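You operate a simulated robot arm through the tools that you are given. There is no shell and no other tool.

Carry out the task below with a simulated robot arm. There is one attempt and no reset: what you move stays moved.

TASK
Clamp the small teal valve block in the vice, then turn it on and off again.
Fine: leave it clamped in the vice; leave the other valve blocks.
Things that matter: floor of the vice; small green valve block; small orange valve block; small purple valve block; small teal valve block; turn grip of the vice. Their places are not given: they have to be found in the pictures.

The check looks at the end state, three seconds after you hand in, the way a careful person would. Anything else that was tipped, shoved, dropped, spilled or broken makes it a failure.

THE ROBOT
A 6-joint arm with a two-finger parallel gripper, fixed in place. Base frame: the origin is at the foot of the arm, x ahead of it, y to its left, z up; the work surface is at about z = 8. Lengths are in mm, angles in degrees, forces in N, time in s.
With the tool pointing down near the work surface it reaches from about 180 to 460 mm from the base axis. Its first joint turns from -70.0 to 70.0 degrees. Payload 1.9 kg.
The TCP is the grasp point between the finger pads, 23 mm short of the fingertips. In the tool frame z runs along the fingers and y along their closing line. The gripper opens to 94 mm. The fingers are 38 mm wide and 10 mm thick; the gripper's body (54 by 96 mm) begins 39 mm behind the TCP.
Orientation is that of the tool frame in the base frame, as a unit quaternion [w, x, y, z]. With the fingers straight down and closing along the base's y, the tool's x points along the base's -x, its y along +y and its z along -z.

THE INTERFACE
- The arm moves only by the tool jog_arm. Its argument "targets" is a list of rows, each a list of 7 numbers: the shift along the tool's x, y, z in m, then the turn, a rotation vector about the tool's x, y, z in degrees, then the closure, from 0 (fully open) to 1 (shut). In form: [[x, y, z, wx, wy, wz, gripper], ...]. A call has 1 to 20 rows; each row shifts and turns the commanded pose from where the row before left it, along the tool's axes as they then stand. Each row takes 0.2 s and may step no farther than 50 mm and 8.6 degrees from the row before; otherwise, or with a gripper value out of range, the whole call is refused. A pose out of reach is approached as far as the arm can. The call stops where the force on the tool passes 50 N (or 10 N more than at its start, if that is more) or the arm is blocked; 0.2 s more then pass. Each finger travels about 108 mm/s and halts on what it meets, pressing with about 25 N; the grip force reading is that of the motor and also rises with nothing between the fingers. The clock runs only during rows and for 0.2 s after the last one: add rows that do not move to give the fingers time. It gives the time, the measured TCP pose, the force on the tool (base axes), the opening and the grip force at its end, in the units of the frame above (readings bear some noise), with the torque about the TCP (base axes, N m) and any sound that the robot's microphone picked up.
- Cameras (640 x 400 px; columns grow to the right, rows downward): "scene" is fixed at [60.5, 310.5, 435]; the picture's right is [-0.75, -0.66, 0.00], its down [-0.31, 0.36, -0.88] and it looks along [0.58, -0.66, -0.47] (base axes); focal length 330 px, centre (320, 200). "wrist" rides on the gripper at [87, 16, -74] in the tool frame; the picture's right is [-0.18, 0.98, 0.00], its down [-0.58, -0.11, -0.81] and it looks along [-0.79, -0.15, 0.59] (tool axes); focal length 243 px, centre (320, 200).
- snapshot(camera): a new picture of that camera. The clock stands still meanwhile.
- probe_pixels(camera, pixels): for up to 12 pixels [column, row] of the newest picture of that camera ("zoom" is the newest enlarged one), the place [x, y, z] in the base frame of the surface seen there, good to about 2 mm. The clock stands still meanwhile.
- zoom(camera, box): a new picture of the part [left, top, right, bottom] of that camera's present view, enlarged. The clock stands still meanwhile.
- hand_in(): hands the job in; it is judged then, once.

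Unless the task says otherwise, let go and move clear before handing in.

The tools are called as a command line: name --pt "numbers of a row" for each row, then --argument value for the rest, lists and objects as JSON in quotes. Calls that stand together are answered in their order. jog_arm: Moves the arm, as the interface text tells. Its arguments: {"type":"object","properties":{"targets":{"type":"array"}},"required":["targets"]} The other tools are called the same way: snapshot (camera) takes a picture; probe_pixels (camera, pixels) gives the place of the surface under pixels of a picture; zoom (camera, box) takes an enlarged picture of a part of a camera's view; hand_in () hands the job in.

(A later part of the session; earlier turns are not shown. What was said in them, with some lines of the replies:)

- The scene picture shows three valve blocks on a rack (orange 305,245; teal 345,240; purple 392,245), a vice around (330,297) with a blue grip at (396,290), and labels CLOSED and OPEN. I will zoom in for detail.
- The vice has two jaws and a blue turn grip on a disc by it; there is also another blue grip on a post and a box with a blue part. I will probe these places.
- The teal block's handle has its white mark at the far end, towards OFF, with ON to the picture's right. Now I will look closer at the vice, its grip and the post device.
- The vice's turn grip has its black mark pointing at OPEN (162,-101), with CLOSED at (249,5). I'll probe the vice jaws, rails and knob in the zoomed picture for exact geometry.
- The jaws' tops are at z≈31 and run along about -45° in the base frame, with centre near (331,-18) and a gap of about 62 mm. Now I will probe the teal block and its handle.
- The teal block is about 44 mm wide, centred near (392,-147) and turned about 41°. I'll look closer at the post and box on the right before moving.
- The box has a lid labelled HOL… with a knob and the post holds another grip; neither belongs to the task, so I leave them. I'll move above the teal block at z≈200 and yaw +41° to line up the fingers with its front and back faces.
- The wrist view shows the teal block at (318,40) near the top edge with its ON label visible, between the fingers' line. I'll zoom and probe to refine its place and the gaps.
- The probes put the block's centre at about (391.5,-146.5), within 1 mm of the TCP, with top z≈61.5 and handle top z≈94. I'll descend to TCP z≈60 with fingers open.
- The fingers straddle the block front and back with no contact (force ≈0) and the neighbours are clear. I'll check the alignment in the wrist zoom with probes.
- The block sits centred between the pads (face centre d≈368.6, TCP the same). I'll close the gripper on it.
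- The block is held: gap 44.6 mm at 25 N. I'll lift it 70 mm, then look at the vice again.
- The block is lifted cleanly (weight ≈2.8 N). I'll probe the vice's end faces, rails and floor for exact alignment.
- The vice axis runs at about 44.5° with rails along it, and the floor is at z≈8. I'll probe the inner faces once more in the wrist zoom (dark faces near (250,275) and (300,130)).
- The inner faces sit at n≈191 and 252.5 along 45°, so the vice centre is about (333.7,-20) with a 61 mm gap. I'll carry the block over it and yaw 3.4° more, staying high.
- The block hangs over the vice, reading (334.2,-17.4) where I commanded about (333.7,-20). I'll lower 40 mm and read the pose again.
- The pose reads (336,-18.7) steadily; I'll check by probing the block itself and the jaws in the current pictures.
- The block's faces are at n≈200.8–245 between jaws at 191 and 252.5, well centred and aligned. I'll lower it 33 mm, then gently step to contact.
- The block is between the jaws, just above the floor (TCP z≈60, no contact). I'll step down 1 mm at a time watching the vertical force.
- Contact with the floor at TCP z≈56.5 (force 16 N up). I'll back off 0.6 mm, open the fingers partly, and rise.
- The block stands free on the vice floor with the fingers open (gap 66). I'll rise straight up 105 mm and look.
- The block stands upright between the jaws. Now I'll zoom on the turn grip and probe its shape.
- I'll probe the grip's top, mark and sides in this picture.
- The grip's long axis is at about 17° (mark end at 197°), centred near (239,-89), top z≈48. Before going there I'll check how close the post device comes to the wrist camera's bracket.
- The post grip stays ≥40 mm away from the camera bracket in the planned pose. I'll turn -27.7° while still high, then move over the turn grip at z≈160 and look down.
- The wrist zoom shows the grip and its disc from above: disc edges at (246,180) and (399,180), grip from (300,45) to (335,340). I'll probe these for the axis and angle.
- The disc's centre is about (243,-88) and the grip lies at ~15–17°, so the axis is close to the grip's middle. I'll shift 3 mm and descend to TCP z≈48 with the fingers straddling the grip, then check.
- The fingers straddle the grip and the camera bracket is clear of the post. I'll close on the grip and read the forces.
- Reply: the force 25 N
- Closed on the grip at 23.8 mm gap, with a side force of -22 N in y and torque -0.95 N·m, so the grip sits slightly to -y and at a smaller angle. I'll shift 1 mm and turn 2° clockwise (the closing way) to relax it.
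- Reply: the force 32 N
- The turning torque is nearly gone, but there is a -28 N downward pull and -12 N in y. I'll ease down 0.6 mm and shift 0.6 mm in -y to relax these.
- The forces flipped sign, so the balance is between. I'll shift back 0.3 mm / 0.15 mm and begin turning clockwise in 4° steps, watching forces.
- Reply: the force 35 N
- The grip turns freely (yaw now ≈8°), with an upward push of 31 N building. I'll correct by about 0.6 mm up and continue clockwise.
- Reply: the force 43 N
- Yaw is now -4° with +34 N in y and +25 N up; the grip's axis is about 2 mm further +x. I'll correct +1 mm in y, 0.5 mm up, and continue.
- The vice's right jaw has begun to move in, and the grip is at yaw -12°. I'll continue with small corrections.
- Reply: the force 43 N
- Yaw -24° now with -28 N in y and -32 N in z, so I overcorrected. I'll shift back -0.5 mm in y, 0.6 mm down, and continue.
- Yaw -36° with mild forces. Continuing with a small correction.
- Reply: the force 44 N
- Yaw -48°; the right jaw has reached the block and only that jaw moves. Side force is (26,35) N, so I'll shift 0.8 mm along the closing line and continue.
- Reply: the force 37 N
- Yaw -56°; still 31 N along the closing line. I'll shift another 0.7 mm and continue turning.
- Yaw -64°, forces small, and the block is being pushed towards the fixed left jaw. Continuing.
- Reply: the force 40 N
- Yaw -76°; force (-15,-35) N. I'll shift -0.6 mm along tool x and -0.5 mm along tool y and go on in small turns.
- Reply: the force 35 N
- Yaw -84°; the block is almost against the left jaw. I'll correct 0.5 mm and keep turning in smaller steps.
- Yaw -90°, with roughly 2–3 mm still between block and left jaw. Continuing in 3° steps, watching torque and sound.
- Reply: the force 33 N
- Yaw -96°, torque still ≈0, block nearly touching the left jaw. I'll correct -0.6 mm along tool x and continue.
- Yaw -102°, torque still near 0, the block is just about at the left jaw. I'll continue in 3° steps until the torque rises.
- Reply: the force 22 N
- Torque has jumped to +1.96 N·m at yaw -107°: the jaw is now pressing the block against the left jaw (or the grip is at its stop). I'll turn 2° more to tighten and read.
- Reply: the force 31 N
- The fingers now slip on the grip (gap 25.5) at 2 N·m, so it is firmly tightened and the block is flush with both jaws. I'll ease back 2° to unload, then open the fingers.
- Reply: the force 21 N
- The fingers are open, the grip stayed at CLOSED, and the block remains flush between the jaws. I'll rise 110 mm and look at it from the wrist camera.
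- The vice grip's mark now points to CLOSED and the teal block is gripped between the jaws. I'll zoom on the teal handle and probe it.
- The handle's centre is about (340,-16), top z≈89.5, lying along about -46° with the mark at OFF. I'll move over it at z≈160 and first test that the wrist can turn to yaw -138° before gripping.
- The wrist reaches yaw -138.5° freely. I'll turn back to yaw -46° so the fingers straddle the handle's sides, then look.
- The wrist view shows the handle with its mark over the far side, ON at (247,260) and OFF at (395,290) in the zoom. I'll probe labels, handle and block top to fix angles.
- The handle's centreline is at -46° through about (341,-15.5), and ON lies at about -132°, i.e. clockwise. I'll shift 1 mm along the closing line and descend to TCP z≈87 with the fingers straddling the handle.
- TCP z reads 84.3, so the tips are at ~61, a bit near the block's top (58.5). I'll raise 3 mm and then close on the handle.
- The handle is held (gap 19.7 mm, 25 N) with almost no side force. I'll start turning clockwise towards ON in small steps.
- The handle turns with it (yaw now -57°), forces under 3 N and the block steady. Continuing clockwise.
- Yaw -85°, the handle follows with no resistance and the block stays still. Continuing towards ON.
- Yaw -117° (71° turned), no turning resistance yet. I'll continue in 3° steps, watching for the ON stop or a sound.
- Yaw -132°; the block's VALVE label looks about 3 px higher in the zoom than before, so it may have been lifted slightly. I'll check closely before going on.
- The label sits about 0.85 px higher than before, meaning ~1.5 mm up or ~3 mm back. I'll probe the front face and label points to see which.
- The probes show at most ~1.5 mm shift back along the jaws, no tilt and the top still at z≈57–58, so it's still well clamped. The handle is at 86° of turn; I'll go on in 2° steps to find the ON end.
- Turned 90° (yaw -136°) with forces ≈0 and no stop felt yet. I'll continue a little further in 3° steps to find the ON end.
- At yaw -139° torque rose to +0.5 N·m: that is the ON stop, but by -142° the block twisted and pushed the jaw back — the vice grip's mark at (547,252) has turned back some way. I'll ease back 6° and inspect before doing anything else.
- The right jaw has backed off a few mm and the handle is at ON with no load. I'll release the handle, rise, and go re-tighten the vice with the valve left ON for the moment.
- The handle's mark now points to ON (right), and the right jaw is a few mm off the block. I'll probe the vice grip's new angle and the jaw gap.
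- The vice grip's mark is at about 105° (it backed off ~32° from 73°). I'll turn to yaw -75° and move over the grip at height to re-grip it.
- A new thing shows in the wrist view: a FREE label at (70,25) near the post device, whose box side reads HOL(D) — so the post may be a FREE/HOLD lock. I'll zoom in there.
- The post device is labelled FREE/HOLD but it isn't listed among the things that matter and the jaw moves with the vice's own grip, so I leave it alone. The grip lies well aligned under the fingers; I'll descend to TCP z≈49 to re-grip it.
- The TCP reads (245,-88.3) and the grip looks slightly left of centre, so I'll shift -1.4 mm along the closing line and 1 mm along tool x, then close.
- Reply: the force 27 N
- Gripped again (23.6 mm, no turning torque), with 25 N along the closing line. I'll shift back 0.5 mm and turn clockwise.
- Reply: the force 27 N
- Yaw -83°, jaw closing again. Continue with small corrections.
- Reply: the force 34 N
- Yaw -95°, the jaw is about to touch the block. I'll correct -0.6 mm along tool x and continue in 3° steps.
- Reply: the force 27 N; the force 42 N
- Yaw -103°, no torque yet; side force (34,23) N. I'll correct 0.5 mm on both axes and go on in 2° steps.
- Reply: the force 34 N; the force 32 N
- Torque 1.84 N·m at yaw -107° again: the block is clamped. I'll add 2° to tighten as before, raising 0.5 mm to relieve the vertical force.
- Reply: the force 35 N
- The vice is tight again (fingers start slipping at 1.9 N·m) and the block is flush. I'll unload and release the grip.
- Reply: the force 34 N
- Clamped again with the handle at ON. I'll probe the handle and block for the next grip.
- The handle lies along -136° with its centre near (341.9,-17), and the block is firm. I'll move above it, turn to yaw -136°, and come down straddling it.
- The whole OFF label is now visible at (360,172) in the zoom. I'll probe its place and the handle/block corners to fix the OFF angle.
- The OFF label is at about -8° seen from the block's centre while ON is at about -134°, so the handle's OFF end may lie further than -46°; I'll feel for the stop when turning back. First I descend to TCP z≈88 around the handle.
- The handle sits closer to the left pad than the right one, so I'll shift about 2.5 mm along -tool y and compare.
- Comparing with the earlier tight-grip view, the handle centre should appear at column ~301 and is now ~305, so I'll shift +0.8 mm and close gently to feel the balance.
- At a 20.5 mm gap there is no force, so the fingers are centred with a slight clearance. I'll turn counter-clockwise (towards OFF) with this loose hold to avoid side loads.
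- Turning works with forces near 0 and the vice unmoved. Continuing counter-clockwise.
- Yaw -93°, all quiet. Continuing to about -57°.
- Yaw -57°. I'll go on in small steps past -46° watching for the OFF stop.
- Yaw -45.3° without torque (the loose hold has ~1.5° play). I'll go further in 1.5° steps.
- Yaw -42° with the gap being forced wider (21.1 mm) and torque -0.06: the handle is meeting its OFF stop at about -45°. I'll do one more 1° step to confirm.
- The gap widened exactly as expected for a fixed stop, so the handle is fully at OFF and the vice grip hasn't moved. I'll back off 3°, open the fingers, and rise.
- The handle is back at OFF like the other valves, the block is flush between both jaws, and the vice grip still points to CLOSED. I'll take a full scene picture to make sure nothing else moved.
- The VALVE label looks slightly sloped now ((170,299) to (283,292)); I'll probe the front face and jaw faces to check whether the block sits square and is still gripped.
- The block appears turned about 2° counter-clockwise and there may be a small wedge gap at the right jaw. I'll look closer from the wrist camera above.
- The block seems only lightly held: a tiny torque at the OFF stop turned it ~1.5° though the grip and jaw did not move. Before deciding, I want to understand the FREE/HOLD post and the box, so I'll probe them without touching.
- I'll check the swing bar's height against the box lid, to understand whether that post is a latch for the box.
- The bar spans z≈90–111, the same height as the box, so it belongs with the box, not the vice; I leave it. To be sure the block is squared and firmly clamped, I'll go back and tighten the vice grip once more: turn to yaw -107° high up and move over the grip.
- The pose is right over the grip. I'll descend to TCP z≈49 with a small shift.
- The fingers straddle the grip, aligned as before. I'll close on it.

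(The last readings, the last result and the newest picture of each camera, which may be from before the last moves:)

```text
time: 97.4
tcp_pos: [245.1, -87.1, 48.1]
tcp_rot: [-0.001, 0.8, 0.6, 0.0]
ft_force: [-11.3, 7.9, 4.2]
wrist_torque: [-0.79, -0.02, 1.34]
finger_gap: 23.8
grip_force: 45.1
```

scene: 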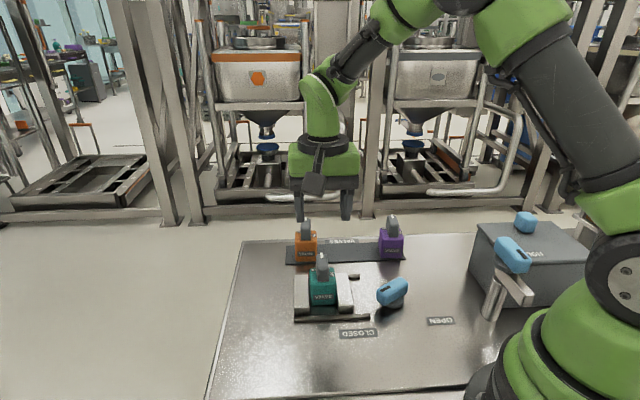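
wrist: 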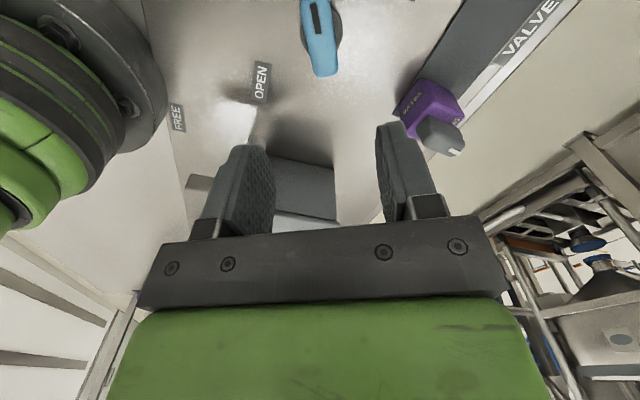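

Already +1.3 N·m at yaw -106°: the grip sits at its tight end. I'll add 2.5° of tightening in small steps and watch the block.

jog_arm --pt "0 -0.0002 0 0 0 1 1" --pt "0 0 0 0 0 1 1" --pt "0 0 0 0 0 0.5 1" --pt "0 0 0 0 0 0 1"

zoom --camera "scene" --box '[310, 245, 370, 315]'

```text
time: 98.4
tcp_pos: [243.9, -87.2, 48.4]
tcp_rot: [-0.002, 0.813, 0.582, 0.0]
ft_force: [-20.4, -4.4, -24.4]
wrist_torque: [-0.08, -0.08, 2.03]
finger_gap: 25.4
grip_force: 44.9
```

```text
5.71 times, centred on (340, 280) of scene
```

zoom: 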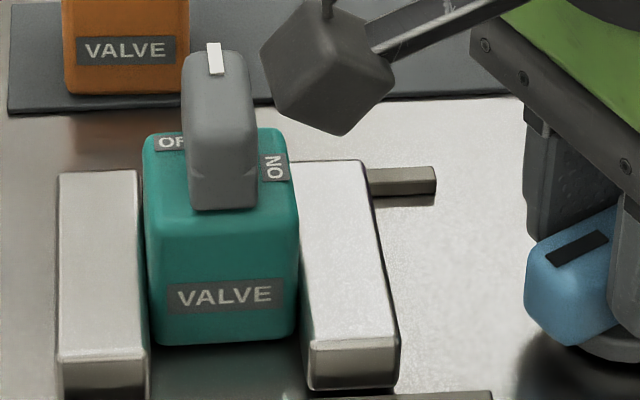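

Under 2 N·m the grip does not go further and the jaws and block do not move: the vice is at its fully closed end with the block captured between both jaws. I'll ease off the grip, release it and rise.

jog_arm --pt "0.0 0 0.0003 0 0 -1.2 1" --pt "0 0 0 0 0 -1 1" --pt "0 0 0 0 0 0 1"

jog_arm --pt "0 0 0 0 0 0 0.6" --pt "0 0 0 0 0 0 0.4" --pt "0 0 0 0 0 0 0.4" --pt "0 0 0 0 0 0 0.4"

jog_arm --pt "0 0 -0.02 0 0 0 0.4" --pt "0 0 -0.03 0 0 0 0.4" --pt "0 0 -0.04 0 0 0 0.4" --pt "0 0 -0.04 0 0 0 0.4" --pt "0 0 -0.02 0 0 0 0.4" --pt "0 0 0 0 0 0 0.4"

zoom --camera "scene" --box '[290, 240, 430, 330]'

snapshot --camera "scene"

```text
time: 99.2
tcp_pos: [245.5, -85.6, 49.2]
tcp_rot: [-0.002, 0.802, 0.597, 0.0]
ft_force: [-21.4, 11.0, -11.9]
wrist_torque: [0.26, -0.04, 1.44]
finger_gap: 24.1
grip_force: 45.3
```

```text
time: 100.2
tcp_pos: [245.5, -87.1, 48.7]
tcp_rot: [0.0, 0.802, 0.598, 0.001]
ft_force: [0.2, -0.8, 0.3]
wrist_torque: [-0.01, 0.0, -0.04]
finger_gap: 56.5
grip_force: 0.0
```

```text
time: 101.6
tcp_pos: [246.8, -86.3, 198.9]
tcp_rot: [0.0, 0.802, 0.598, 0.001]
ft_force: [-0.3, -0.3, 0.0]
wrist_torque: [-0.01, -0.01, 0.0]
finger_gap: 56.5
grip_force: 0.1
```

```text
4.44 times, centred on (360, 285) of scene
```

zoom: 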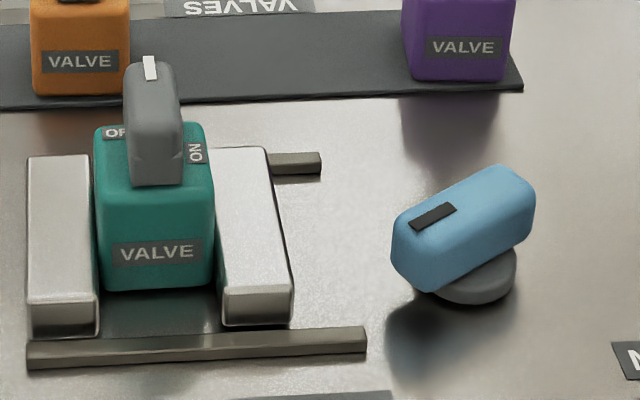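

```text
taken
```

scene: 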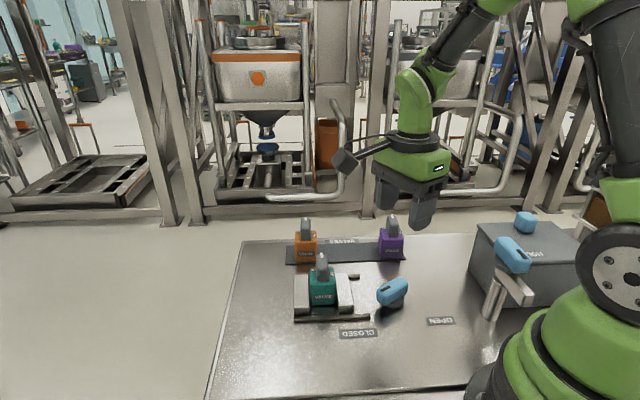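

The latest pictures show the teal block standing upright between both jaws with its handle at OFF (mark at (150,65) in the zoom). The vice grip is still at its CLOSED end, the orange and purple blocks and everything else are where they were, and the gripper is open and clear. I'm handing in.

hand_in

```text
The job is handed in.
```

I placed the teal valve block in the vice, closed the vice, turned the valve on and then back off, and handed the job in. I don't know the result of the check.

- **Valve:** I turned the handle clockwise to the ON stop, then back until it met the OFF stop. In the last picture it points the same way as the other valves.
- **Vice loosened once:** I turned slightly past the ON stop. That twisted the block and pushed the right jaw back a few millimetres. I re-closed the vice with the valve still on before turning it off.
- **Clamping is not tight:** the vice grip is at its closed end and turned no further under about 2 N·m. The block still sits skewed by about 2° and has slid about 2 mm back along the jaws. Meeting the OFF stop with almost no torque was enough to turn it, so I think the jaws leave roughly 1 mm of slack.
- **Other objects:** the orange and purple blocks stayed where they were, and I never saw the green one. I did not touch the post marked FREE, whose other label I read as HOLD, or the box beside it. I judged that they belong to each other rather than to the vice, but I could not confirm that.

The gripper is open and clear of everything.
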